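You operate a simulated robot arm through the tools that you are given. There is no shell and no other tool.

The job below is to be done with a simulated two-armed robot. You get a single attempt, and the scene is never put back.

JOB
Zero the counter, flag a hundred cards in the tall pink stack, and lay the stack in the wooden tray.
Fine: zero first; wind till the window shows 100 CARDS and the red slip marks the count; leave the blue stack. Set down upright: tall pink stack.

It is judged by the outcome, as a careful person would: the job done as asked, and still so three seconds after it is handed in. It fails if anything else is knocked over, pushed out of place, dropped, spilled or broken.

ROBOT AND FRAMES
Two 7-joint arms with two-finger parallel grippers on one trunk that stands fixed in place. Base frame: the origin is at the foot of the trunk, x ahead of it, y to its left, z up. Readings come in m, degrees, newtons and seconds.
The left shoulder is at [0.05, 0.209, 1.246], the right one opposite. With the tool pointing down near the work surface each hand reaches from about 0.1 to 0.9 m from the base axis, measured 20 degrees to its own side. Payload 4.4 kg a hand.
The TCP of each hand is the grasp point between the finger pads, 0.023 m short of the fingertips. In the tool frame z runs along the fingers and y along their closing line. Largest opening 0.094 m; finger width 0.038, thickness 0.01; the body of the gripper, 0.054 by 0.096 m, starts 0.039 m behind the TCP.
Orientation is told as [roll, pitch, yaw] about the base's x, y, z axes, in that order, counted from this pose: with the fingers straight down and closing along the base's y, the tool's x points along the base's -x, its y along +y and its z along -z.

CONTROLS
- The arms move only by the tool nudge_tool. It takes "left_deltas", "right_deltas" or both (then of equal length, played together; a hand with none holds still); each is a list of rows, each a list of 7 numbers: the shift along the tool's x, y, z in m, then the turn, a rotation vector about the tool's x, y, z in degrees, then the closure, from 0 (fully open) to 1 (shut). In form: [[tx, ty, tz, ax, ay, az, gripper], ...]. A call has 1 to 20 rows; each row is the pose to reach, as a shift and turn from the pose commanded when the call began, along the tool's axes at that moment. Each row takes 0.2 s and may step no farther than 0.05 m and 8.6 degrees from the row before; otherwise, or with a gripper value out of range, the whole call is refused. Where a pose cannot be reached the arm comes as near as it can. A force on the tool above 40 N (or 10 N above the force at the start of the call, whichever is more), or a blocked arm, ends the call early, and 0.2 s more pass. The fingers move at their own pace (about 0.108 m/s each) and stop on an object; they squeeze with about 23 N. The grip force told is the motor's: it shows also when the fingers shut on nothing. Time passes only in rows, and 0.2 s behind the last, so rows that repeat a pose let the fingers close. It gives the time, the measured TCP pose, the force on the tool (base axes), the opening and the grip force at its end, in the units of the frame above (readings bear some noise), with the torque about the TCP (base axes, N m) and any sound that the robot's microphone picked up.
- Cameras (640 x 400 px; columns grow to the right, rows downward): "scene" is now at [0.1406, 0.0556, 1.4318]; the picture's right is [0.60, -0.80, 0.00], its down [-0.36, -0.27, -0.89] and it looks along [0.72, 0.53, -0.45] (base axes); focal length 325 px, centre (320, 200). "left" rides on the left gripper at [0.087, -0.016, -0.074] in its tool frame; the picture's right is [0.18, 0.98, 0.00], its down [-0.58, 0.11, -0.81] and it looks along [-0.79, 0.15, 0.59] (tool axes); focal length 243 px, centre (320, 200). "right" rides on the right gripper at [0.086, 0.016, -0.075] in its tool frame; the picture's right is [-0.18, 0.98, 0.00], its down [-0.58, -0.11, -0.81] and it looks along [-0.79, -0.15, 0.59] (tool axes); focal length 243 px, centre (320, 200). There is no depth. A picture from a camera that has moved, and an enlarged one, comes with that camera's place and axes in the base frame and with its lens.
- grab_frame(camera): a new picture of that camera. The clock stands still meanwhile.
- lift_body(by): slides the trunk up (or, below 0, down) by that many m; the arms and the scene camera ride with it, the base frame stays. It gives what a move gives, with no picture.
- turn_head(pan, tilt): turns the head with the scene camera to pan (to the left, within 80 degrees either way) and tilt (down, from -29 to 69), counted from straight ahead of the robot. It gives what a move gives.
- zoom(camera, box): a new picture of the part [left, top, right, bottom] of that camera's present view, enlarged. The clock stands still meanwhile.
- close_job(): hands the job in; it is judged then, once.

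Places have to be worked out from the pictures, the camera data and where the tool is seen. Open the grippers and draw the arms clear of the work before you hand the job in, unless the task says otherwise.

The tools are called by a JSON object that holds its "api" and its "payload". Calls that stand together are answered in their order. nudge_tool: Moves the arms, as the interface text tells. Its arguments: {"type":"object","properties":{"left_deltas":{"type":"array","items":{"type":"array","items":{"type":"number"}}},"right_deltas":{"type":"array","items":{"type":"array","items":{"type":"number"}}}},"required":[]} The other tools are called the same way: lift_body (by) moves the trunk up or down; turn_head (pan, tilt) turns the head that bears the scene camera; grab_frame (camera) takes a picture; zoom (camera, box) takes an enlarged picture of a part of a camera's view; close_job () hands the job in.

At the start:

```text
time_s: 0.0
left_tool_pos: [0.4681, 0.5141, 1.2954]
left_tool_rot: [0.1, 0.0, 0.1]
left_wrist_force: [0.6, -0.8, 0.3]
left_moment: [0.0, 0.0, -0.04]
left_grip_width: 0.0942
left_gripper_force: 0.1
right_tool_pos: [0.4303, 0.0501, 1.2568]
right_tool_rot: [0.1, 0.1, 0.0]
right_wrist_force: [0.4, 1.3, 0.8]
right_moment: [0.05, -0.01, -0.02]
right_grip_width: 0.0938
right_gripper_force: 0.1
trunk travel left (down, up): [-0.325, 0.238]
head pan, tilt (commanded): [36.5, 26.5]
```

scene: 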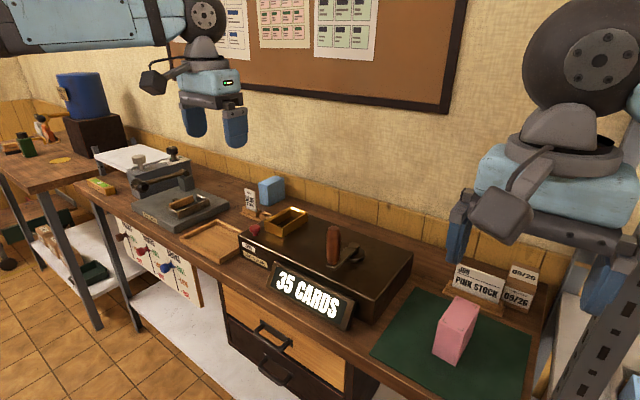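
right: 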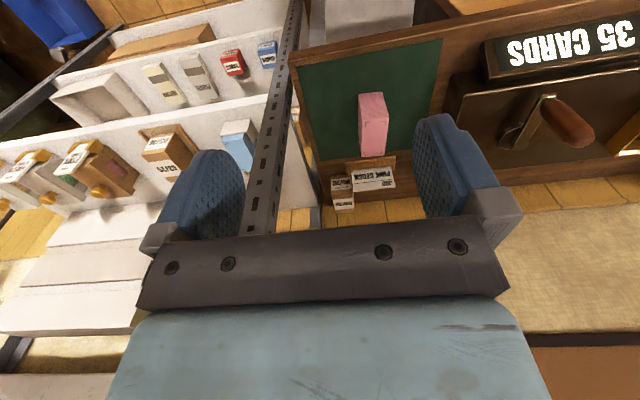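
left: 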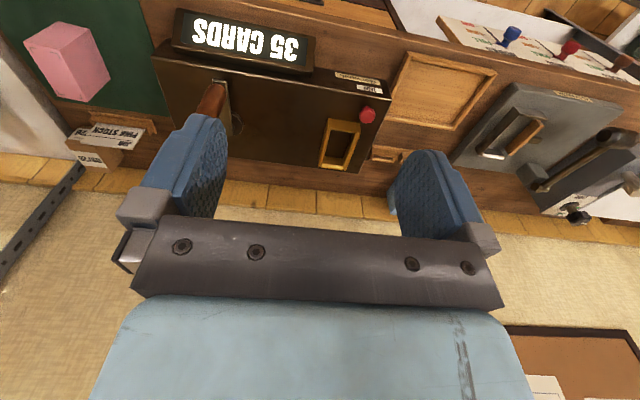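

The first pictures show a counting machine (35 CARDS window), a brass pocket, a crank, a red knob, a pink stack on a green mat and a wooden tray. I'll enlarge the parts to read labels and understand the machine.

{"api": "zoom", "payload": {"camera": "scene", "box": [220, 170, 420, 340]}}

{"api": "zoom", "payload": {"camera": "scene", "box": [80, 140, 280, 290]}}

{"api": "zoom", "payload": {"camera": "scene", "box": [360, 240, 560, 400]}}

{"api": "zoom", "payload": {"camera": "left", "box": [140, 0, 500, 220]}}

```text
2.35 times, centred on (320, 255) of scene
camera zoom: at [0.1406, 0.0556, 1.4318], right [0.6, -0.8, 0.0], down [-0.36, -0.27, -0.89], along [0.72, 0.53, -0.45], focal length 764 px, centre (320, 71)
```

zoom: 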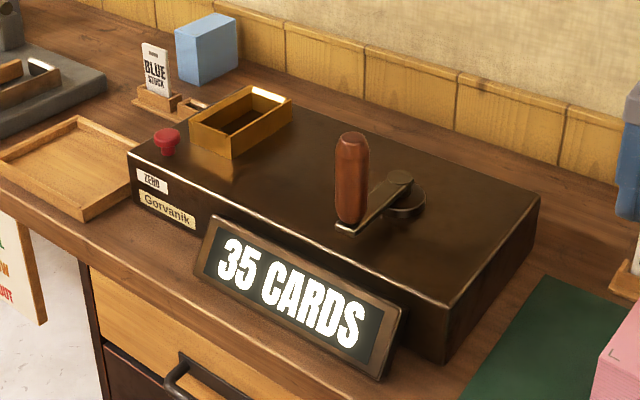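

```text
2.67 times, centred on (180, 215) of scene
camera zoom: at [0.1406, 0.0556, 1.4318], right [0.6, -0.8, 0.0], down [-0.36, -0.27, -0.89], along [0.72, 0.53, -0.45], focal length 866 px, centre (693, 160)
```

zoom: 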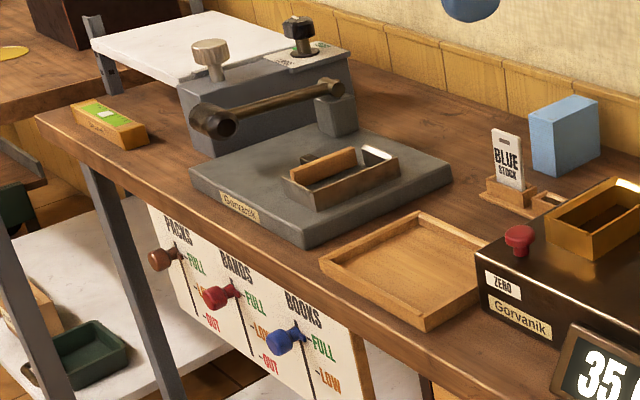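

```text
2.50 times, centred on (460, 320) of scene
camera zoom: at [0.1406, 0.0556, 1.4318], right [0.6, -0.8, 0.0], down [-0.36, -0.27, -0.89], along [0.72, 0.53, -0.45], focal length 812 px, centre (-30, -100)
```

zoom: 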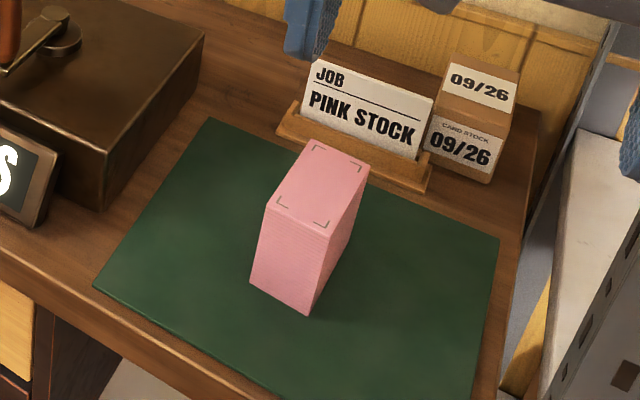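

```text
1.78 times, centred on (320, 110) of left
camera zoom: at [0.3807, 0.4963, 1.3701], right [-0.18, 0.98, 0.0], down [0.58, 0.11, 0.81], along [0.79, 0.15, -0.59], focal length 431 px, centre (320, 360)
```

zoom: 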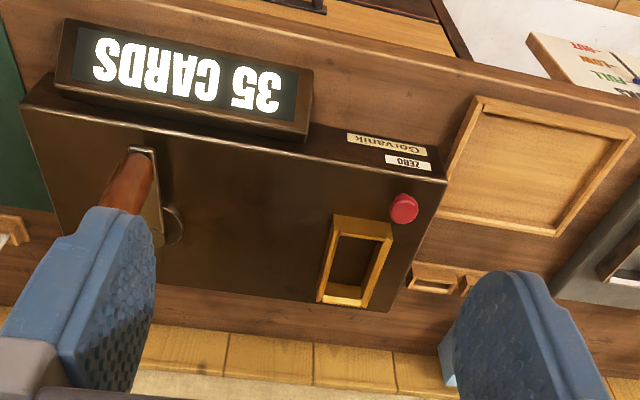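

The ZERO button is on top of the machine's left end, with the brass pocket behind it and the crank at its right. I'll take more enlarged views from the wrist cameras to triangulate the positions.

{"api": "zoom", "payload": {"camera": "left", "box": [0, 0, 160, 100]}}

{"api": "zoom", "payload": {"camera": "left", "box": [300, 20, 540, 170]}}

{"api": "zoom", "payload": {"camera": "right", "box": [280, 20, 480, 220]}}

{"api": "zoom", "payload": {"camera": "scene", "box": [160, 170, 320, 270]}}

{"api": "zoom", "payload": {"camera": "scene", "box": [400, 250, 560, 350]}}

```text
4.00 times, centred on (80, 50) of left
camera zoom: at [0.3807, 0.4963, 1.3701], right [-0.18, 0.98, 0.0], down [0.58, 0.11, 0.81], along [0.79, 0.15, -0.59], focal length 970 px, centre (1280, 800)
```

zoom: 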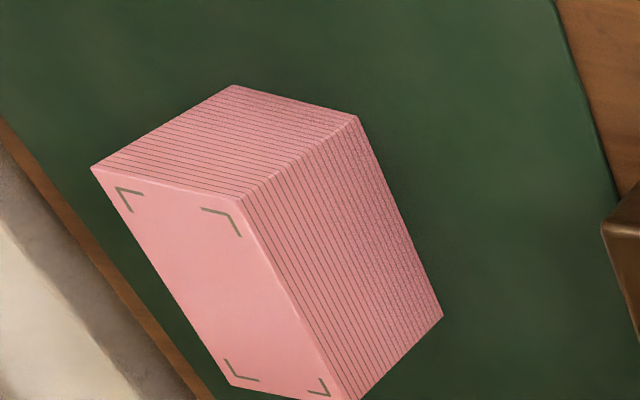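

```text
2.67 times, centred on (420, 95) of left
camera zoom: at [0.3807, 0.4963, 1.3701], right [-0.18, 0.98, 0.0], down [0.58, 0.11, 0.81], along [0.79, 0.15, -0.59], focal length 647 px, centre (53, 480)
```

zoom: 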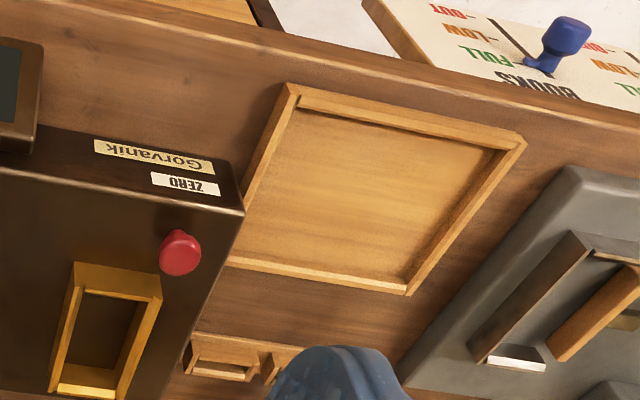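

```text
2.00 times, centred on (380, 120) of right
camera zoom: at [0.3429, 0.066, 1.3315], right [0.18, 0.98, 0.0], down [0.58, -0.11, 0.81], along [0.79, -0.15, -0.59], focal length 485 px, centre (200, 360)
```

zoom: 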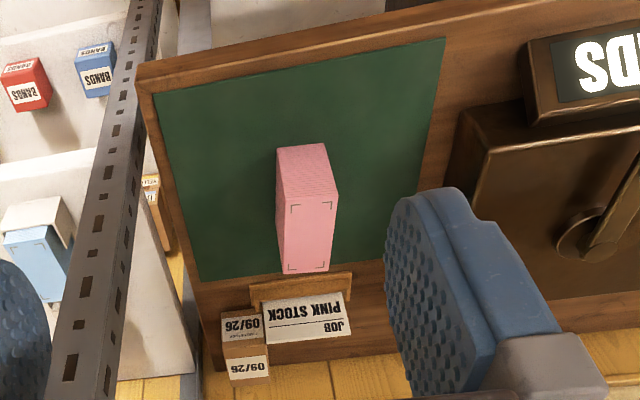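

```text
4.00 times, centred on (240, 220) of scene
camera zoom: at [0.1406, 0.0556, 1.4318], right [0.6, -0.8, 0.0], down [-0.36, -0.27, -0.89], along [0.72, 0.53, -0.45], focal length 1299 px, centre (640, 120)
```

zoom: 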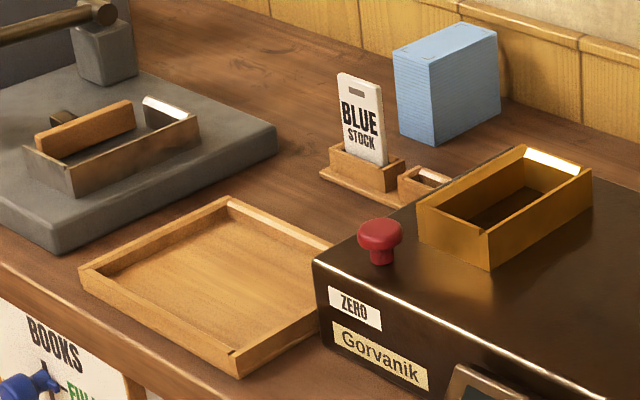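

```text
4.00 times, centred on (480, 300) of scene
camera zoom: at [0.1406, 0.0556, 1.4318], right [0.6, -0.8, 0.0], down [-0.36, -0.27, -0.89], along [0.72, 0.53, -0.45], focal length 1299 px, centre (-320, -200)
```

zoom: 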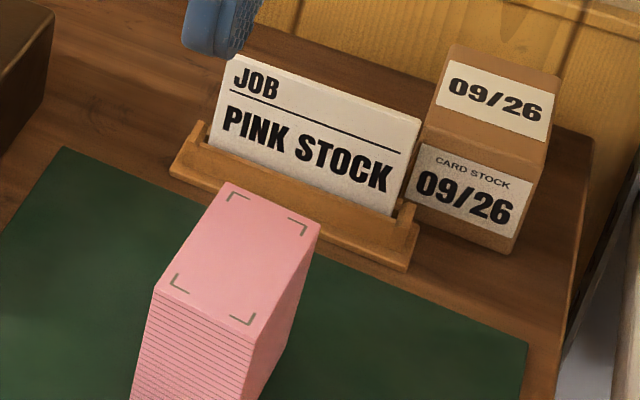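

From triangulating scene and wrist views: button at about (0.626, 0.632, 0.98), pink stack centred at about (0.656, 0.112), its top at z≈0.971 on a bench at z≈0.89, long side along x. A shelf post stands near the right hand, so I'll look to the right before parking that arm.

{"api": "turn_head", "payload": {"pan": -20, "tilt": 20}}

{"api": "grab_frame", "payload": {"camera": "scene"}}

```text
time_s: 1.3
left_tool_pos: [0.4669, 0.5141, 1.2955]
left_tool_rot: [0.0, 0.0, 0.1]
left_wrist_force: [0.4, 0.0, -0.8]
left_moment: [0.02, 0.01, 0.02]
left_grip_width: 0.0939
left_gripper_force: 0.1
right_tool_pos: [0.4301, 0.05, 1.2583]
right_tool_rot: [0.0, -0.1, 0.0]
right_wrist_force: [0.7, -0.3, 1.2]
right_moment: [-0.02, -0.02, -0.03]
right_grip_width: 0.0938
right_gripper_force: 0.0
trunk travel left (down, up): [-0.325, 0.238]
head pan, tilt (commanded): [-20.0, 20.0]
```

```text
taken
camera scene: at [0.1544, -0.0308, 1.4424], right [-0.34, -0.94, 0.0], down [-0.32, 0.12, -0.94], along [0.88, -0.32, -0.34], focal length 325 px, centre (320, 200)
```

scene: 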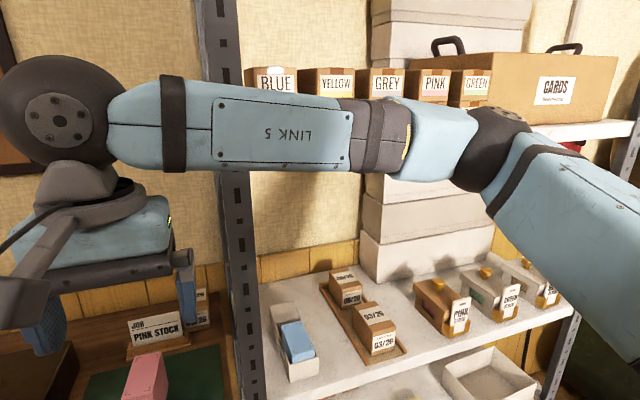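

The right forearm runs in front of the shelves. I'll draw the right hand straight back, then sideways to the right, so that the left arm has room.

{"api": "nudge_tool", "payload": {"right_deltas": [[0.04, 0, 0, 0, 0, 0, 0], [0.08, 0, 0, 0, 0, 0, 0], [0.12, 0, 0, 0, 0, 0, 0], [0.14, -0.03, 0, 0, 0, 0, 0], [0.14, -0.07, 0, 0, 0, 0, 0], [0.14, -0.11, 0, 0, 0, 0, 0], [0.14, -0.15, 0, 0, 0, 0, 0], [0.14, -0.19, 0, 0, 0, 0, 0], [0.14, -0.23, 0, 0, 0, 0, 0], [0.14, -0.26, 0, 0, 0, 0, 0]]}}

{"api": "grab_frame", "payload": {"camera": "scene"}}

```text
time_s: 3.5
left_tool_pos: [0.4674, 0.5132, 1.2962]
left_tool_rot: [0.1, -0.1, 0.1]
left_wrist_force: [0.4, -0.4, -0.4]
left_moment: [0.02, -0.02, 0.01]
left_grip_width: 0.094
left_gripper_force: 0.1
right_tool_pos: [0.2909, -0.2115, 1.2554]
right_tool_rot: [0.0, 0.0, 0.0]
right_wrist_force: [-0.7, 0.4, 0.3]
right_moment: [-0.01, -0.02, 0.01]
right_grip_width: 0.0941
right_gripper_force: 0.1
trunk travel left (down, up): [-0.325, 0.238]
head pan, tilt (commanded): [-20.0, 20.0]
```

```text
taken
camera scene: at [0.1539, -0.032, 1.4424], right [-0.34, -0.94, 0.0], down [-0.32, 0.12, -0.94], along [0.88, -0.32, -0.34], focal length 325 px, centre (320, 200)
```

scene: 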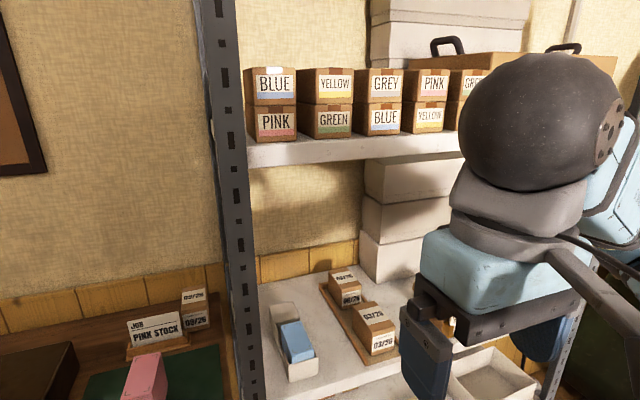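

The right arm is parked clear of the work. Now I turn the head back to the machine and lower the left hand in front of it for a closer look at button and pocket.

{"api": "turn_head", "payload": {"pan": 36, "tilt": 32}}

{"api": "nudge_tool", "payload": {"left_deltas": [[0, 0, 0.04, 0, 0, 0, 0], [0, 0, 0.08, 0, 0, 0, 0], [0, 0, 0.12, 0, 0, 0, 0], [0, 0, 0.15, 0, 0, 0, 0]]}}

{"api": "grab_frame", "payload": {"camera": "left"}}

{"api": "grab_frame", "payload": {"camera": "scene"}}

```text
time_s: 4.7
left_tool_pos: [0.4674, 0.5136, 1.2958]
left_tool_rot: [0.0, 0.0, 0.2]
left_wrist_force: [0.8, -0.4, -0.6]
left_moment: [-0.01, 0.02, -0.02]
left_grip_width: 0.0942
left_gripper_force: 0.1
right_tool_pos: [0.2917, -0.2089, 1.2555]
right_tool_rot: [-0.1, 0.1, 0.0]
right_wrist_force: [0.0, 0.6, -0.5]
right_moment: [-0.02, 0.0, -0.02]
right_grip_width: 0.0941
right_gripper_force: 0.0
trunk travel left (down, up): [-0.325, 0.238]
head pan, tilt (commanded): [36.0, 32.0]
```

```text
time_s: 5.7
left_tool_pos: [0.4672, 0.5167, 1.1452]
left_tool_rot: [0.0, 0.0, 0.2]
left_wrist_force: [-0.1, -0.3, -0.7]
left_moment: [0.01, 0.03, 0.02]
left_grip_width: 0.094
left_gripper_force: 0.0
right_tool_pos: [0.2913, -0.209, 1.255]
right_tool_rot: [0.0, 0.0, 0.0]
right_wrist_force: [0.2, 0.8, -0.7]
right_moment: [0.03, 0.01, 0.0]
right_grip_width: 0.0941
right_gripper_force: 0.1
trunk travel left (down, up): [-0.325, 0.238]
head pan, tilt (commanded): [36.0, 32.0]
```

```text
taken
camera left: at [0.3801, 0.4982, 1.22], right [-0.19, 0.98, 0.0], down [0.58, 0.11, 0.81], along [0.79, 0.15, -0.59], focal length 243 px, centre (320, 200)
```

left: 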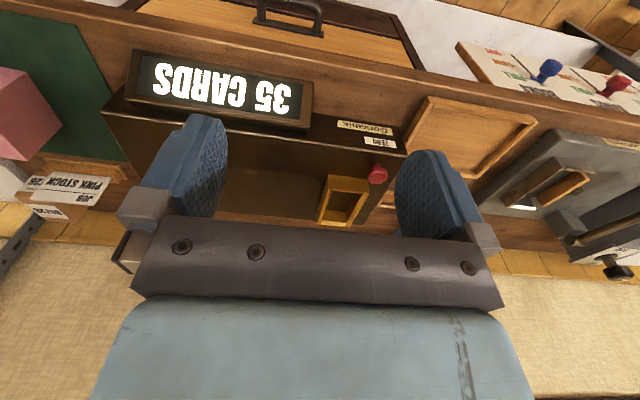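

```text
taken
camera scene: at [0.1397, 0.0544, 1.4232], right [0.59, -0.81, 0.0], down [-0.43, -0.31, -0.85], along [0.69, 0.5, -0.53], focal length 325 px, centre (320, 200)
```

scene: 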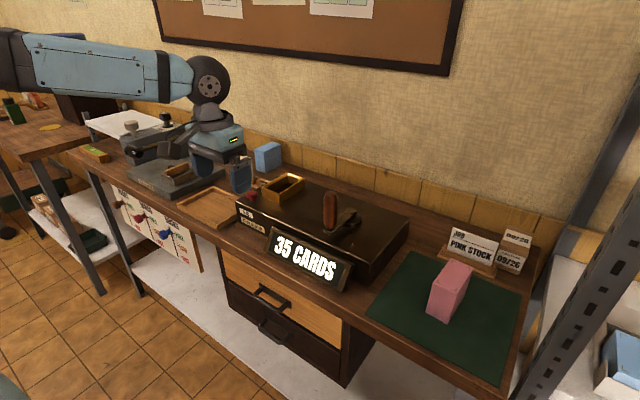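

Now close zooms of pocket, button and crank from both cameras at this pose.

{"api": "zoom", "payload": {"camera": "left", "box": [300, 140, 400, 240]}}

{"api": "zoom", "payload": {"camera": "scene", "box": [230, 160, 330, 222]}}

{"api": "zoom", "payload": {"camera": "scene", "box": [290, 170, 410, 245]}}

{"api": "zoom", "payload": {"camera": "left", "box": [400, 80, 560, 180]}}

{"api": "zoom", "payload": {"camera": "scene", "box": [170, 170, 270, 232]}}

```text
4.00 times, centred on (350, 190) of left
camera zoom: at [0.3801, 0.4982, 1.22], right [-0.19, 0.98, 0.0], down [0.58, 0.11, 0.81], along [0.79, 0.15, -0.59], focal length 970 px, centre (200, 240)
```

zoom: 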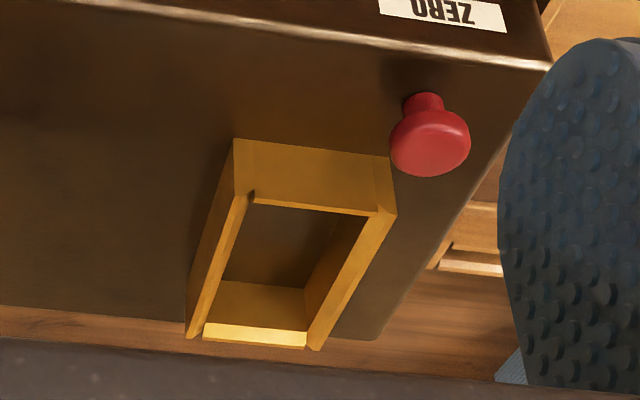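

```text
6.40 times, centred on (280, 191) of scene
camera zoom: at [0.1397, 0.0544, 1.4232], right [0.59, -0.81, 0.0], down [-0.43, -0.31, -0.85], along [0.69, 0.5, -0.53], focal length 2078 px, centre (576, 258)
```

zoom: 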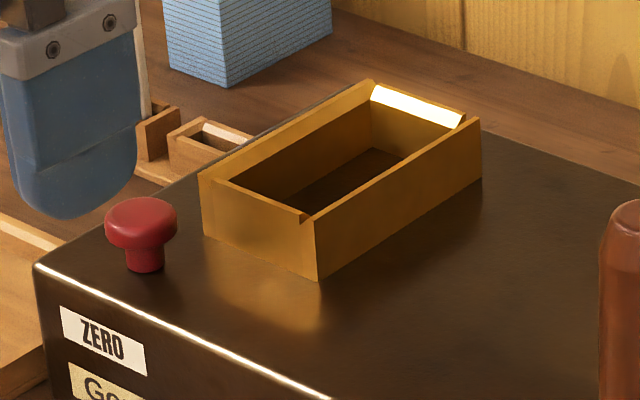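

```text
5.33 times, centred on (350, 208) of scene
camera zoom: at [0.1397, 0.0544, 1.4232], right [0.59, -0.81, 0.0], down [-0.43, -0.31, -0.85], along [0.69, 0.5, -0.53], focal length 1731 px, centre (160, 160)
```

zoom: 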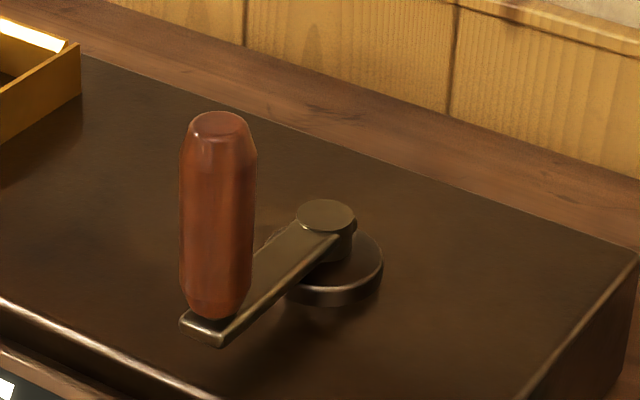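

```text
4.00 times, centred on (480, 130) of left
camera zoom: at [0.3801, 0.4982, 1.22], right [-0.19, 0.98, 0.0], down [0.58, 0.11, 0.81], along [0.79, 0.15, -0.59], focal length 970 px, centre (-320, 480)
```

zoom: 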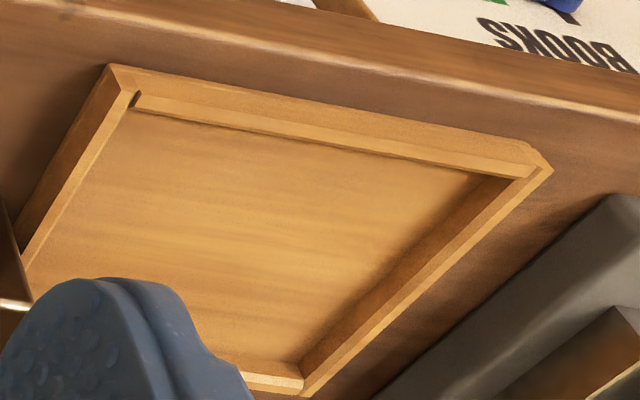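

```text
6.40 times, centred on (220, 201) of scene
camera zoom: at [0.1397, 0.0544, 1.4232], right [0.59, -0.81, 0.0], down [-0.43, -0.31, -0.85], along [0.69, 0.5, -0.53], focal length 2078 px, centre (960, 194)
```

zoom: 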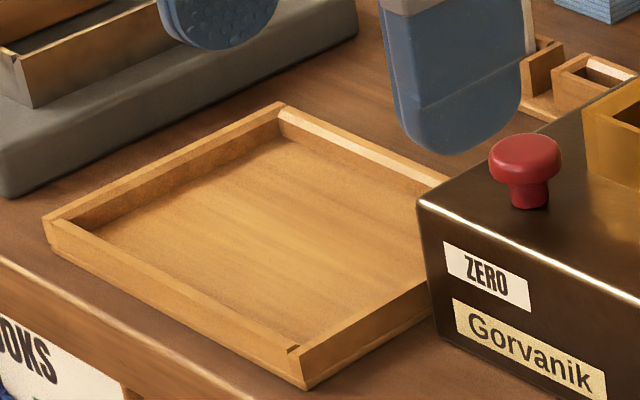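

Working it out: machine top z≈0.961, brass pocket outer x 0.662–0.770, y 0.565–0.6285, rim z≈0.990, button cap centre ≈(0.627, 0.629) with top z≈0.988. I close the left fingers and bring them above the ZERO button first.

{"api": "nudge_tool", "payload": {"left_deltas": [[-0.04, 0.028, 0.01, 0, 0, 0, 0.5], [-0.08, 0.056, 0.02, 0, 0, 0, 1], [-0.12, 0.084, 0.03, 0, 0, 0, 1], [-0.16, 0.112, 0.04, 0, 0, 0, 1], [-0.16, 0.112, 0.07, 0, 0, 0, 1], [-0.16, 0.112, 0.095, 0, 0, 0, 1], [-0.16, 0.112, 0.095, 0, 0, 0, 1]]}}

{"api": "grab_frame", "payload": {"camera": "left"}}

{"api": "zoom", "payload": {"camera": "scene", "box": [200, 130, 360, 230]}}

```text
time_s: 7.3
left_tool_pos: [0.6276, 0.6278, 1.0511]
left_tool_rot: [-0.1, 0.0, 0.0]
left_wrist_force: [-0.6, 0.2, 0.0]
left_moment: [-0.02, 0.03, -0.02]
left_grip_width: 0.0
left_gripper_force: 22.9
right_tool_pos: [0.291, -0.2093, 1.2555]
right_tool_rot: [0.0, -0.1, 0.0]
right_wrist_force: [0.0, -0.1, -0.5]
right_moment: [-0.01, 0.0, -0.02]
right_grip_width: 0.094
right_gripper_force: 0.1
trunk travel left (down, up): [-0.325, 0.238]
head pan, tilt (commanded): [36.0, 32.0]
```

```text
taken
camera left: at [0.5389, 0.6099, 1.1261], right [-0.18, 0.98, 0.0], down [0.58, 0.11, 0.81], along [0.79, 0.15, -0.59], focal length 243 px, centre (320, 200)
```

left: 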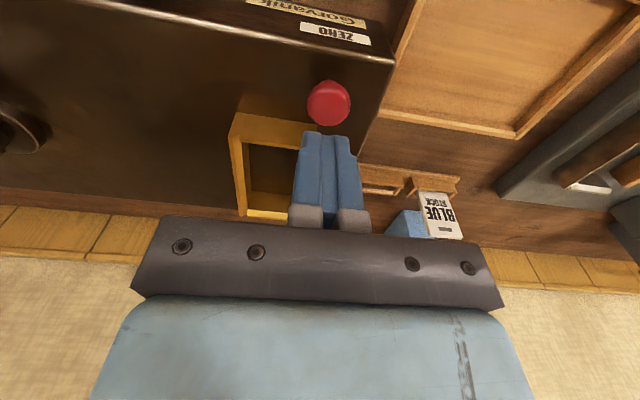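

```text
4.00 times, centred on (280, 180) of scene
camera zoom: at [0.1386, 0.0534, 1.4233], right [0.59, -0.81, 0.0], down [-0.43, -0.31, -0.85], along [0.69, 0.5, -0.53], focal length 1299 px, centre (480, 280)
```

zoom: 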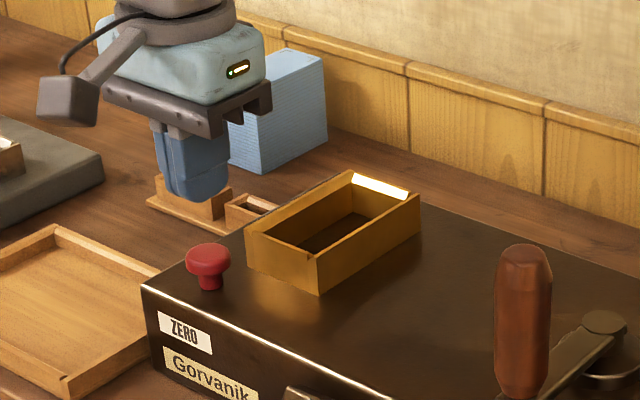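

The closed fingertips stand about 4 cm above the red button, aligned within a few mm. I lower in small steps and press until force rises.

{"api": "nudge_tool", "payload": {"left_deltas": [[0.001, 0.003, 0.02, 0, 0, 0, 1], [0.001, 0.003, 0.035, 0, 0, 0, 1], [0.001, 0.003, 0.039, 0, 0, 0, 1], [0.001, 0.003, 0.042, 0, 0, 0, 1], [0.001, 0.003, 0.045, 0, 0, 0, 1]]}}

{"api": "zoom", "payload": {"camera": "scene", "box": [220, 150, 380, 300]}}

```text
time_s: 8.5
left_tool_pos: [0.6257, 0.6289, 1.0047]
left_tool_rot: [0.1, 0.0, 0.1]
left_wrist_force: [0.3, -0.4, -0.4]
left_moment: [-0.02, -0.03, -0.03]
left_grip_width: 0.0003
left_gripper_force: 23.0
right_tool_pos: [0.2917, -0.2092, 1.2552]
right_tool_rot: [0.1, 0.0, 0.0]
right_wrist_force: [-0.1, -0.5, 0.1]
right_moment: [0.04, 0.0, -0.01]
right_grip_width: 0.094
right_gripper_force: 0.0
trunk travel left (down, up): [-0.325, 0.238]
head pan, tilt (commanded): [36.0, 32.0]
```

```text
2.67 times, centred on (300, 225) of scene
camera zoom: at [0.1395, 0.0537, 1.4232], right [0.59, -0.81, 0.0], down [-0.43, -0.31, -0.85], along [0.69, 0.5, -0.53], focal length 866 px, centre (373, 133)
```

zoom: 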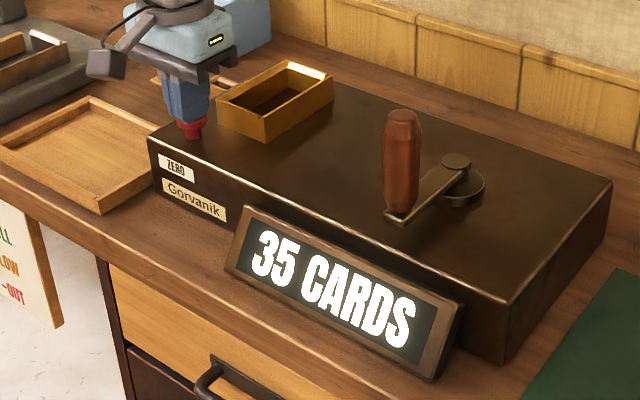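

Fingertips just reach the cap with no force yet and the window still reads 35. I continue down in 2–3 mm steps.

{"api": "nudge_tool", "payload": {"left_deltas": [[0, 0, 0.003, 0, 0, 0, 1], [0, 0, 0.006, 0, 0, 0, 1], [0, 0, 0.008, 0, 0, 0, 1]]}}

{"api": "zoom", "payload": {"camera": "scene", "box": [220, 150, 380, 300]}}

```text
time_s: 9.3
left_tool_pos: [0.6261, 0.6289, 0.9984]
left_tool_rot: [0.0, -0.1, 0.0]
left_wrist_force: [1.5, 2.2, 3.3]
left_moment: [0.03, -0.05, -0.01]
left_grip_width: 0.0
left_gripper_force: 22.7
right_tool_pos: [0.2916, -0.2095, 1.2554]
right_tool_rot: [0.0, 0.1, 0.0]
right_wrist_force: [-0.3, 1.1, 0.7]
right_moment: [0.0, -0.01, 0.0]
right_grip_width: 0.0942
right_gripper_force: 0.1
trunk travel left (down, up): [-0.325, 0.238]
head pan, tilt (commanded): [36.0, 32.0]
```

```text
2.67 times, centred on (300, 225) of scene
camera zoom: at [0.1393, 0.0536, 1.4232], right [0.59, -0.81, 0.0], down [-0.43, -0.31, -0.85], along [0.69, 0.5, -0.53], focal length 866 px, centre (373, 133)
```

zoom: 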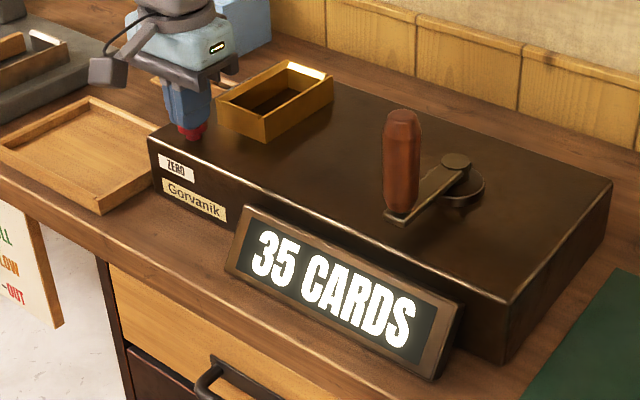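

Contact is showing (about 3 N upward). I press further.

{"api": "nudge_tool", "payload": {"left_deltas": [[0, 0, 0.002, 0, 0, 0, 1], [0, 0, 0.004, 0, 0, 0, 1], [0, 0, 0.006, 0, 0, 0, 1], [0, 0, 0.006, 0, 0, 0, 1]]}}

{"api": "zoom", "payload": {"camera": "scene", "box": [220, 150, 380, 300]}}

```text
time_s: 10.3
left_tool_pos: [0.6264, 0.6282, 0.9916]
left_tool_rot: [0.1, -0.1, 0.1]
left_wrist_force: [-2.5, -0.1, 8.3]
left_moment: [0.03, -0.01, 0.0]
left_grip_width: 0.0
left_gripper_force: 22.6
right_tool_pos: [0.2903, -0.2106, 1.2554]
right_tool_rot: [0.1, -0.1, 0.0]
right_wrist_force: [-0.3, 0.5, -0.1]
right_moment: [0.01, 0.01, 0.0]
right_grip_width: 0.0942
right_gripper_force: 0.0
trunk travel left (down, up): [-0.325, 0.238]
head pan, tilt (commanded): [36.0, 32.0]
heard: click
```

```text
2.67 times, centred on (300, 225) of scene
camera zoom: at [0.138, 0.0525, 1.4235], right [0.59, -0.81, 0.0], down [-0.43, -0.31, -0.85], along [0.69, 0.5, -0.53], focal length 866 px, centre (373, 133)
```

zoom: 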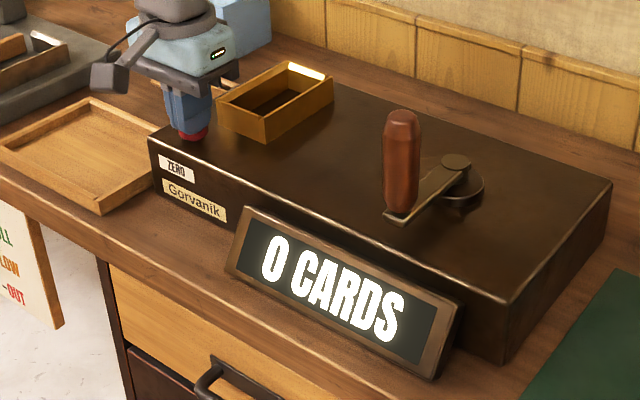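

A click was heard and the window reads 0 CARDS. I raise the hand, open it, and draw it back to view the crank and then the pink stack.

{"api": "nudge_tool", "payload": {"left_deltas": [[0, 0, -0.04, 0, 0, 0, 1], [0, 0, -0.08, 0, 0, 0, 1], [0, 0, -0.12, 0, 0, 0, 1], [0.03, -0.03, -0.14, 0, 0, 0, 1], [0.06, -0.06, -0.14, 0, 0, 0, 0.5], [0.09, -0.09, -0.14, 0, 0, 0, 0], [0.12, -0.12, -0.14, 0, 0, 0, 0], [0.13, -0.16, -0.14, 0, 0, 0, 0], [0.13, -0.2, -0.14, 0, 0, 0, 0], [0.13, -0.24, -0.14, 0, 0, 0, 0]]}}

{"api": "grab_frame", "payload": {"camera": "left"}}

{"api": "zoom", "payload": {"camera": "scene", "box": [220, 150, 420, 300]}}

```text
time_s: 12.5
left_tool_pos: [0.4986, 0.3891, 1.1305]
left_tool_rot: [0.2, -0.1, 0.1]
left_wrist_force: [0.4, -0.6, 0.0]
left_moment: [0.02, 0.01, 0.0]
left_grip_width: 0.0941
left_gripper_force: 0.0
right_tool_pos: [0.2907, -0.2105, 1.2557]
right_tool_rot: [0.2, -0.1, 0.0]
right_wrist_force: [0.4, -0.1, -0.4]
right_moment: [0.01, 0.01, 0.01]
right_grip_width: 0.0941
right_gripper_force: 0.1
trunk travel left (down, up): [-0.325, 0.238]
head pan, tilt (commanded): [36.0, 32.0]
```

```text
taken
camera left: at [0.4111, 0.3707, 1.2058], right [-0.19, 0.98, 0.0], down [0.58, 0.11, 0.81], along [0.79, 0.15, -0.59], focal length 243 px, centre (320, 200)
```

left: 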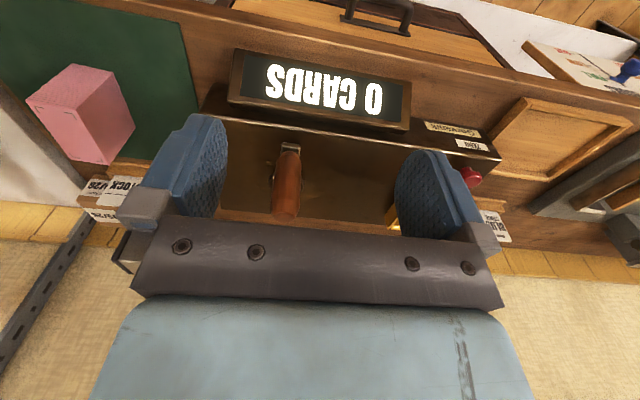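

```text
2.67 times, centred on (320, 225) of scene
camera zoom: at [0.1399, 0.0521, 1.4231], right [0.59, -0.81, 0.0], down [-0.43, -0.31, -0.85], along [0.69, 0.5, -0.53], focal length 866 px, centre (320, 133)
```

zoom: 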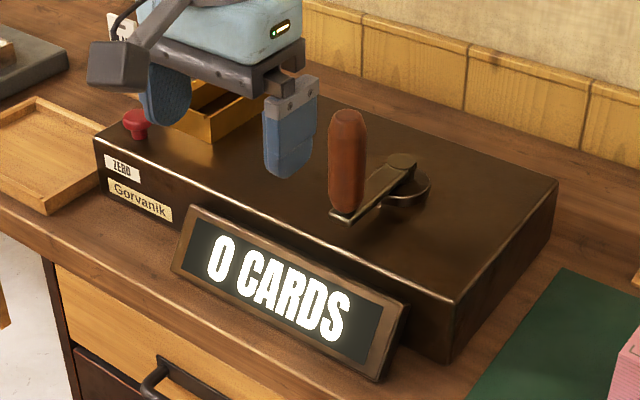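

I zoom in on the crank in both views to triangulate handle and pivot.

{"api": "zoom", "payload": {"camera": "left", "box": [220, 120, 400, 230]}}

{"api": "zoom", "payload": {"camera": "scene", "box": [300, 180, 400, 242]}}

{"api": "zoom", "payload": {"camera": "left", "box": [0, 40, 180, 180]}}

{"api": "zoom", "payload": {"camera": "scene", "box": [370, 220, 530, 340]}}

```text
3.56 times, centred on (310, 175) of left
camera zoom: at [0.4111, 0.3707, 1.2058], right [-0.19, 0.98, 0.0], down [0.58, 0.11, 0.81], along [0.79, 0.15, -0.59], focal length 863 px, centre (356, 289)
```

zoom: 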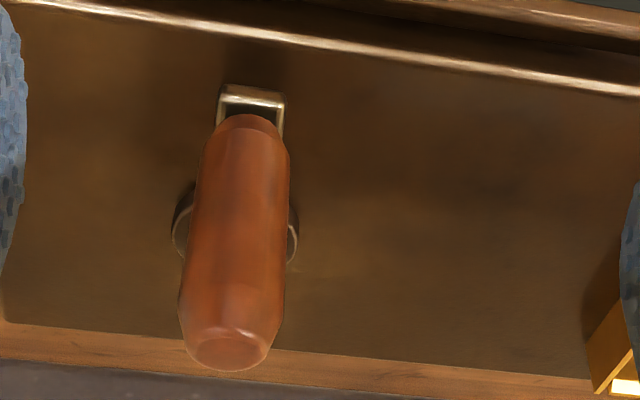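

```text
6.40 times, centred on (350, 211) of scene
camera zoom: at [0.1399, 0.0521, 1.4231], right [0.59, -0.81, 0.0], down [-0.43, -0.31, -0.85], along [0.69, 0.5, -0.53], focal length 2078 px, centre (128, 130)
```

zoom: 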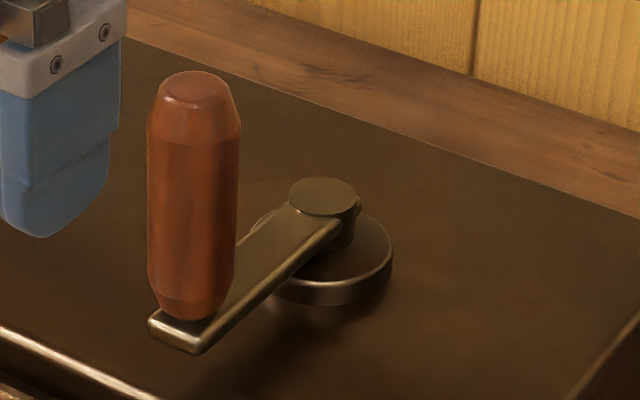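

```text
2.86 times, centred on (90, 110) of left
camera zoom: at [0.4111, 0.3707, 1.2058], right [-0.19, 0.98, 0.0], down [0.58, 0.11, 0.81], along [0.79, 0.15, -0.59], focal length 693 px, centre (977, 457)
```

zoom: 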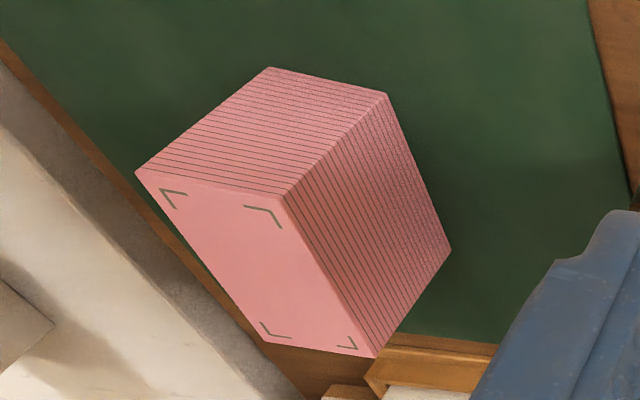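

```text
3.33 times, centred on (450, 280) of scene
camera zoom: at [0.1399, 0.0521, 1.4231], right [0.59, -0.81, 0.0], down [-0.43, -0.31, -0.85], along [0.69, 0.5, -0.53], focal length 1082 px, centre (-113, -67)
```

zoom: 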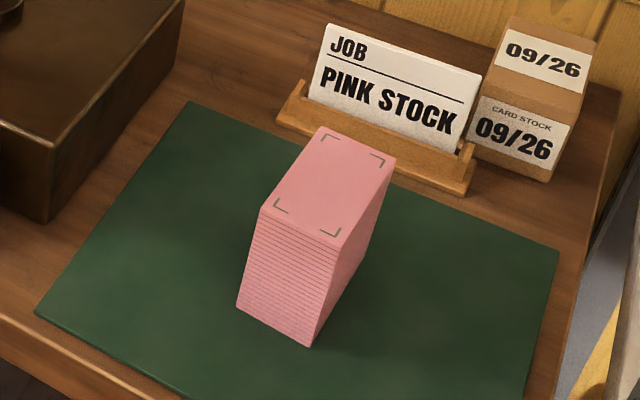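

Handle is vertical at about (0.620, 0.374), z 0.987–1.077; pivot about (0.700, 0.369), so radius ≈0.08. The pink stack: centre (0.656, 0.111), about 0.090 × 0.044, 0.082 high, turned about −5°. I move the open left hand above it with a matching −5° yaw.

{"api": "nudge_tool", "payload": {"left_deltas": [[0, -0.045, 0, 0, 0, 0, 0], [0, -0.09, 0, 0, 0, 0, 0], [-0.02, -0.13, 0, 0, 0, 0, 0], [-0.05, -0.165, 0, 0, 0, 0, 0], [-0.08, -0.2, 0, 0, 0, 0, 0], [-0.11, -0.23, 0, 0, 0, 0, 0], [-0.135, -0.255, 0.01, 0, 0, 2.5, 0], [-0.157, -0.278, 0.03, 0, 0, 4.9, 0], [-0.157, -0.278, 0.06, 0, 0, 4.9, 0]]}}

{"api": "grab_frame", "payload": {"camera": "left"}}

{"api": "grab_frame", "payload": {"camera": "scene"}}

```text
time_s: 14.5
left_tool_pos: [0.6021, 0.1858, 1.1026]
left_tool_rot: [0.0, -0.1, -5.0]
left_wrist_force: [0.3, -0.4, 0.3]
left_moment: [-0.02, 0.0, -0.03]
left_grip_width: 0.0938
left_gripper_force: 0.1
left hand out of reach, approached as far as the arm can: row 6, 7, 8, 9
right_tool_pos: [0.2908, -0.21, 1.2563]
right_tool_rot: [0.0, 0.0, 0.0]
right_wrist_force: [-0.3, -0.1, -0.1]
right_moment: [0.01, -0.02, 0.01]
right_grip_width: 0.0936
right_gripper_force: 0.1
trunk travel left (down, up): [-0.325, 0.238]
head pan, tilt (commanded): [36.0, 32.0]
```

```text
taken
camera left: at [0.514, 0.1755, 1.1778], right [-0.1, 0.99, 0.0], down [0.59, 0.06, 0.81], along [0.8, 0.08, -0.59], focal length 243 px, centre (320, 200)
```

left: 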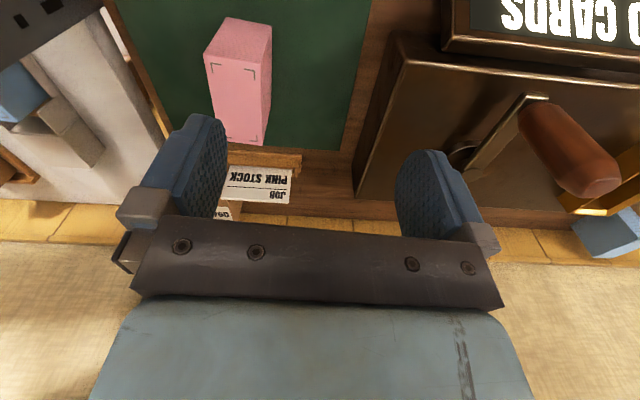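

```text
taken
camera scene: at [0.1388, 0.0538, 1.4233], right [0.59, -0.81, 0.0], down [-0.43, -0.31, -0.85], along [0.69, 0.5, -0.53], focal length 325 px, centre (320, 200)
```

scene: 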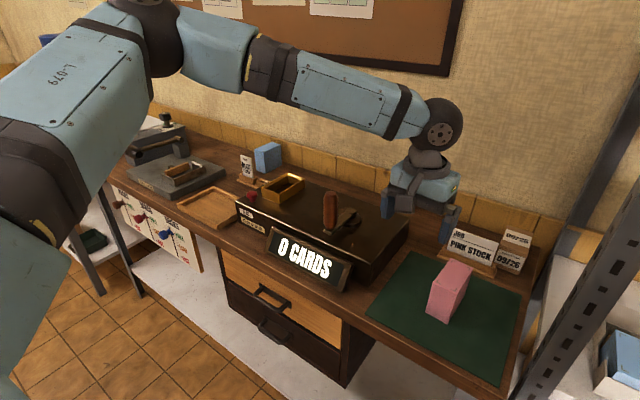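

The left arm stopped short at (0.602, 0.186): reported out of reach in its present posture, though the distance itself is moderate. I test by backing off toward the base to see what pose the command now counts from.

{"api": "nudge_tool", "payload": {"left_deltas": [[0.04, 0, 0, 0, 0, 0, 0], [0.08, 0, 0, 0, 0, 0, 0]]}}

```text
time_s: 15.1
left_tool_pos: [0.5249, 0.1937, 1.1039]
left_tool_rot: [0.1, 0.0, -4.9]
left_wrist_force: [0.2, 0.0, -0.2]
left_moment: [0.05, -0.02, 0.03]
left_grip_width: 0.0942
left_gripper_force: 0.0
right_tool_pos: [0.2908, -0.209, 1.2555]
right_tool_rot: [0.1, -0.1, 0.1]
right_wrist_force: [0.7, -0.1, 0.8]
right_moment: [-0.02, -0.02, -0.01]
right_grip_width: 0.0939
right_gripper_force: 0.0
trunk travel left (down, up): [-0.325, 0.238]
head pan, tilt (commanded): [36.0, 32.0]
```

Commands count from the reached pose. Now I try going sideways to y≈0.11 at this smaller x.

{"api": "nudge_tool", "payload": {"left_deltas": [[0, -0.03, 0, 0, 0, 0, 0], [0, -0.06, 0, 0, 0, 0, 0], [0, -0.085, 0, 0, 0, 0, 0]]}}

{"api": "grab_frame", "payload": {"camera": "scene"}}

```text
time_s: 15.9
left_tool_pos: [0.5111, 0.1354, 1.1081]
left_tool_rot: [0.0, -0.1, -4.8]
left_wrist_force: [0.1, -0.1, -0.2]
left_moment: [0.01, -0.01, -0.02]
left_grip_width: 0.0942
left_gripper_force: 0.0
left hand out of reach, approached as far as the arm can: row 2, 3
right_tool_pos: [0.2904, -0.209, 1.2557]
right_tool_rot: [0.1, 0.0, 0.0]
right_wrist_force: [-0.7, 0.5, 1.0]
right_moment: [-0.01, -0.01, -0.05]
right_grip_width: 0.0939
right_gripper_force: 0.1
trunk travel left (down, up): [-0.325, 0.238]
head pan, tilt (commanded): [36.0, 32.0]
```

```text
taken
camera scene: at [0.1384, 0.0532, 1.4234], right [0.59, -0.81, 0.0], down [-0.43, -0.31, -0.85], along [0.69, 0.5, -0.53], focal length 325 px, centre (320, 200)
```

scene: 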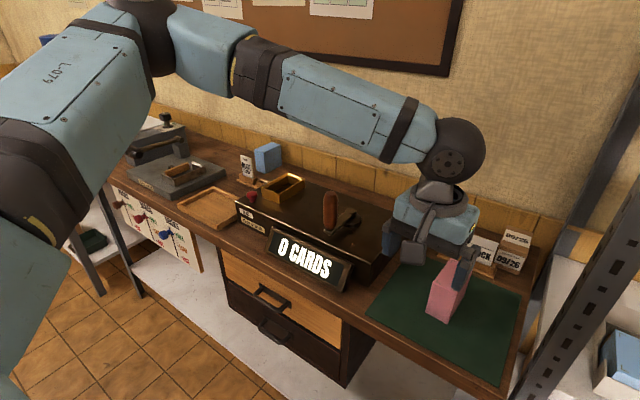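

The limit seems to be a wrist joint as the forearm comes in from the left. I test by turning the hand about its axis (yaw more negative) and then moving toward −y again.

{"api": "nudge_tool", "payload": {"left_deltas": [[0, 0, 0, 0, 0, 8, 0], [0, 0, 0, 0, 0, 16, 0], [0, 0, 0, 0, 0, 24, 0], [0, 0, 0, 0, 0, 32, 0], [0, -0.02, 0, 0, 0, 32, 0], [0, -0.04, 0, 0, 0, 32, 0]]}}

```text
time_s: 17.3
left_tool_pos: [0.502, 0.1325, 1.115]
left_tool_rot: [0.0, 0.0, -36.8]
left_wrist_force: [0.4, 0.1, -0.2]
left_moment: [-0.01, -0.05, -0.03]
left_grip_width: 0.094
left_gripper_force: 0.1
left hand out of reach, approached as far as the arm can: row 5, 6
right_tool_pos: [0.2915, -0.2096, 1.256]
right_tool_rot: [0.0, 0.0, 0.0]
right_wrist_force: [-0.1, 0.3, 0.6]
right_moment: [-0.02, 0.0, -0.02]
right_grip_width: 0.0941
right_gripper_force: 0.0
trunk travel left (down, up): [-0.325, 0.238]
head pan, tilt (commanded): [36.0, 32.0]
```

Yaw made no difference, so another joint limits. The right hand's starting pose mirrors one farther inward at greater height, so I'll restore yaw, raise the left hand to z≈1.26 and try moving inward there.

{"api": "nudge_tool", "payload": {"left_deltas": [[0, 0, -0.03, 0, 0, -8, 0], [0, 0, -0.06, 0, 0, -16, 0], [0, 0, -0.1, 0, 0, -24, 0], [0, 0, -0.14, 0, 0, -32, 0]]}}

{"api": "nudge_tool", "payload": {"left_deltas": [[0, -0.03, 0, 0, 0, 0, 0], [0, -0.06, 0, 0, 0, 0, 0], [0, -0.09, 0, 0, 0, 0, 0]]}}

{"api": "grab_frame", "payload": {"camera": "scene"}}

```text
time_s: 18.3
left_tool_pos: [0.5008, 0.1329, 1.2554]
left_tool_rot: [-0.1, 0.0, -4.7]
left_wrist_force: [0.2, 0.0, -0.3]
left_moment: [0.01, 0.0, -0.04]
left_grip_width: 0.0939
left_gripper_force: 0.0
right_tool_pos: [0.2925, -0.2105, 1.2566]
right_tool_rot: [0.0, -0.1, 0.0]
right_wrist_force: [0.0, 0.3, -0.3]
right_moment: [0.0, -0.01, 0.01]
right_grip_width: 0.0941
right_gripper_force: 0.0
trunk travel left (down, up): [-0.325, 0.238]
head pan, tilt (commanded): [36.0, 32.0]
```

```text
time_s: 19.1
left_tool_pos: [0.494, 0.1143, 1.2524]
left_tool_rot: [0.0, 0.0, -4.9]
left_wrist_force: [0.3, 0.4, 0.0]
left_moment: [0.02, 0.0, 0.0]
left_grip_width: 0.094
left_gripper_force: 0.0
left hand out of reach, approached as far as the arm can: row 1, 2, 3
right_tool_pos: [0.2917, -0.2089, 1.2559]
right_tool_rot: [0.1, -0.1, 0.0]
right_wrist_force: [0.3, 0.3, 0.2]
right_moment: [0.01, 0.03, 0.04]
right_grip_width: 0.0941
right_gripper_force: 0.0
trunk travel left (down, up): [-0.325, 0.238]
head pan, tilt (commanded): [36.0, 32.0]
```

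```text
taken
camera scene: at [0.14, 0.0536, 1.4231], right [0.59, -0.81, 0.0], down [-0.43, -0.31, -0.85], along [0.69, 0.5, -0.53], focal length 325 px, centre (320, 200)
```

scene: 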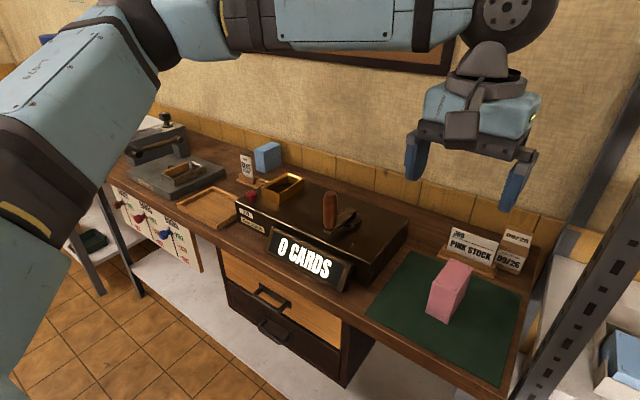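

Same limit at height, with the elbow staying put. I try another path: draw the left hand back toward the trunk first so the elbow folds, then inward and forward again.

{"api": "nudge_tool", "payload": {"left_deltas": [[0.04, 0.01, 0, 0, 0, 0, 0], [0.08, 0.02, 0, 0, 0, 0, 0], [0.12, 0.02, 0, 0, 0, 0, 0], [0.15, 0.02, 0, 0, 0, 0, 0], [0.15, -0.01, 0, 0, 0, 0, 0], [0.15, -0.04, 0, 0, 0, 0, 0], [0.15, -0.07, 0, 0, 0, 0, 0], [0.15, -0.1, 0, 0, 0, 0, 0]]}}

{"api": "grab_frame", "payload": {"camera": "scene"}}

```text
time_s: 20.9
left_tool_pos: [0.3429, 0.0989, 1.2517]
left_tool_rot: [0.1, -0.1, -4.7]
left_wrist_force: [-0.4, -0.5, -0.1]
left_moment: [0.0, 0.02, 0.0]
left_grip_width: 0.0939
left_gripper_force: 0.1
left hand out of reach, approached as far as the arm can: row 6, 7, 8
right_tool_pos: [0.2908, -0.2097, 1.2552]
right_tool_rot: [0.1, -0.1, 0.0]
right_wrist_force: [0.1, 0.6, 0.5]
right_moment: [0.01, -0.04, -0.01]
right_grip_width: 0.0939
right_gripper_force: 0.0
trunk travel left (down, up): [-0.325, 0.238]
head pan, tilt (commanded): [36.0, 32.0]
```

```text
taken
camera scene: at [0.139, 0.0532, 1.4233], right [0.59, -0.81, 0.0], down [-0.43, -0.31, -0.85], along [0.69, 0.5, -0.53], focal length 325 px, centre (320, 200)
```

scene: 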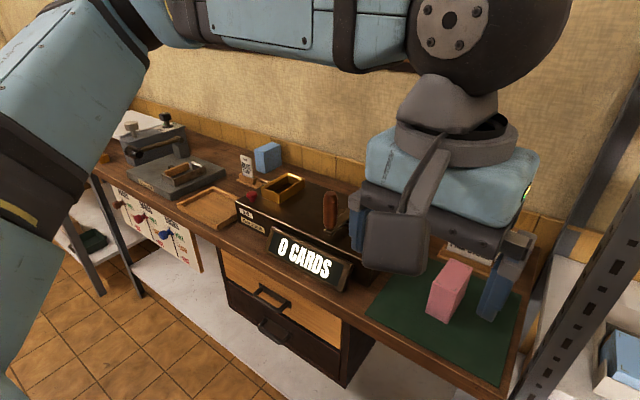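

The elbow again stayed put while only the forearm swung, so this posture is limiting. I try extending forward first (so the upper arm must swing inward), then moving right.

{"api": "nudge_tool", "payload": {"left_deltas": [[0, 0.03, 0, 0, 0, 0, 0], [0, 0.07, 0, 0, 0, 0, 0], [0, 0.11, 0, 0, 0, 0, 0], [-0.04, 0.14, 0, 0, 0, 0, 0], [-0.08, 0.16, 0, 0, 0, 0, 0], [-0.12, 0.17, 0, 0, 0, 0, 0], [-0.16, 0.17, 0, 0, 0, 0, 0], [-0.2, 0.17, 0, 0, 0, 0, 0], [-0.24, 0.17, 0, 0, 0, 0, 0], [-0.28, 0.17, 0, 0, 0, 0, 0], [-0.32, 0.17, 0, 0, 0, 0, 0], [-0.36, 0.17, 0, 0, 0, 0, 0], [-0.36, 0.14, 0, 0, 0, 0, 0], [-0.36, 0.11, 0, 0, 0, 0, 0], [-0.36, 0.08, 0, 0, 0, 0, 0]]}}

{"api": "grab_frame", "payload": {"camera": "scene"}}

```text
time_s: 24.1
left_tool_pos: [0.6542, 0.2051, 1.251]
left_tool_rot: [0.0, -0.2, -4.8]
left_wrist_force: [0.1, 0.1, 0.2]
left_moment: [-0.02, 0.02, -0.04]
left_grip_width: 0.094
left_gripper_force: 0.2
left hand out of reach, approached as far as the arm can: row 12, 13, 14, 15
right_tool_pos: [0.2893, -0.21, 1.256]
right_tool_rot: [0.1, -0.2, 0.0]
right_wrist_force: [0.1, -0.5, 0.2]
right_moment: [0.0, -0.02, -0.03]
right_grip_width: 0.094
right_gripper_force: 0.1
trunk travel left (down, up): [-0.325, 0.238]
head pan, tilt (commanded): [36.0, 32.0]
```

```text
taken
camera scene: at [0.1382, 0.0529, 1.4234], right [0.59, -0.81, 0.0], down [-0.43, -0.31, -0.85], along [0.69, 0.5, -0.53], focal length 325 px, centre (320, 200)
```

scene: 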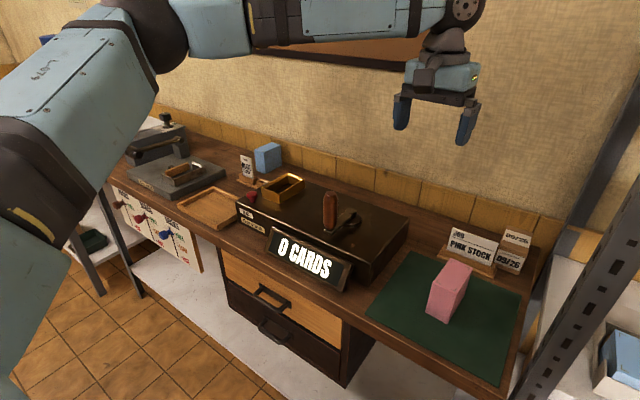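

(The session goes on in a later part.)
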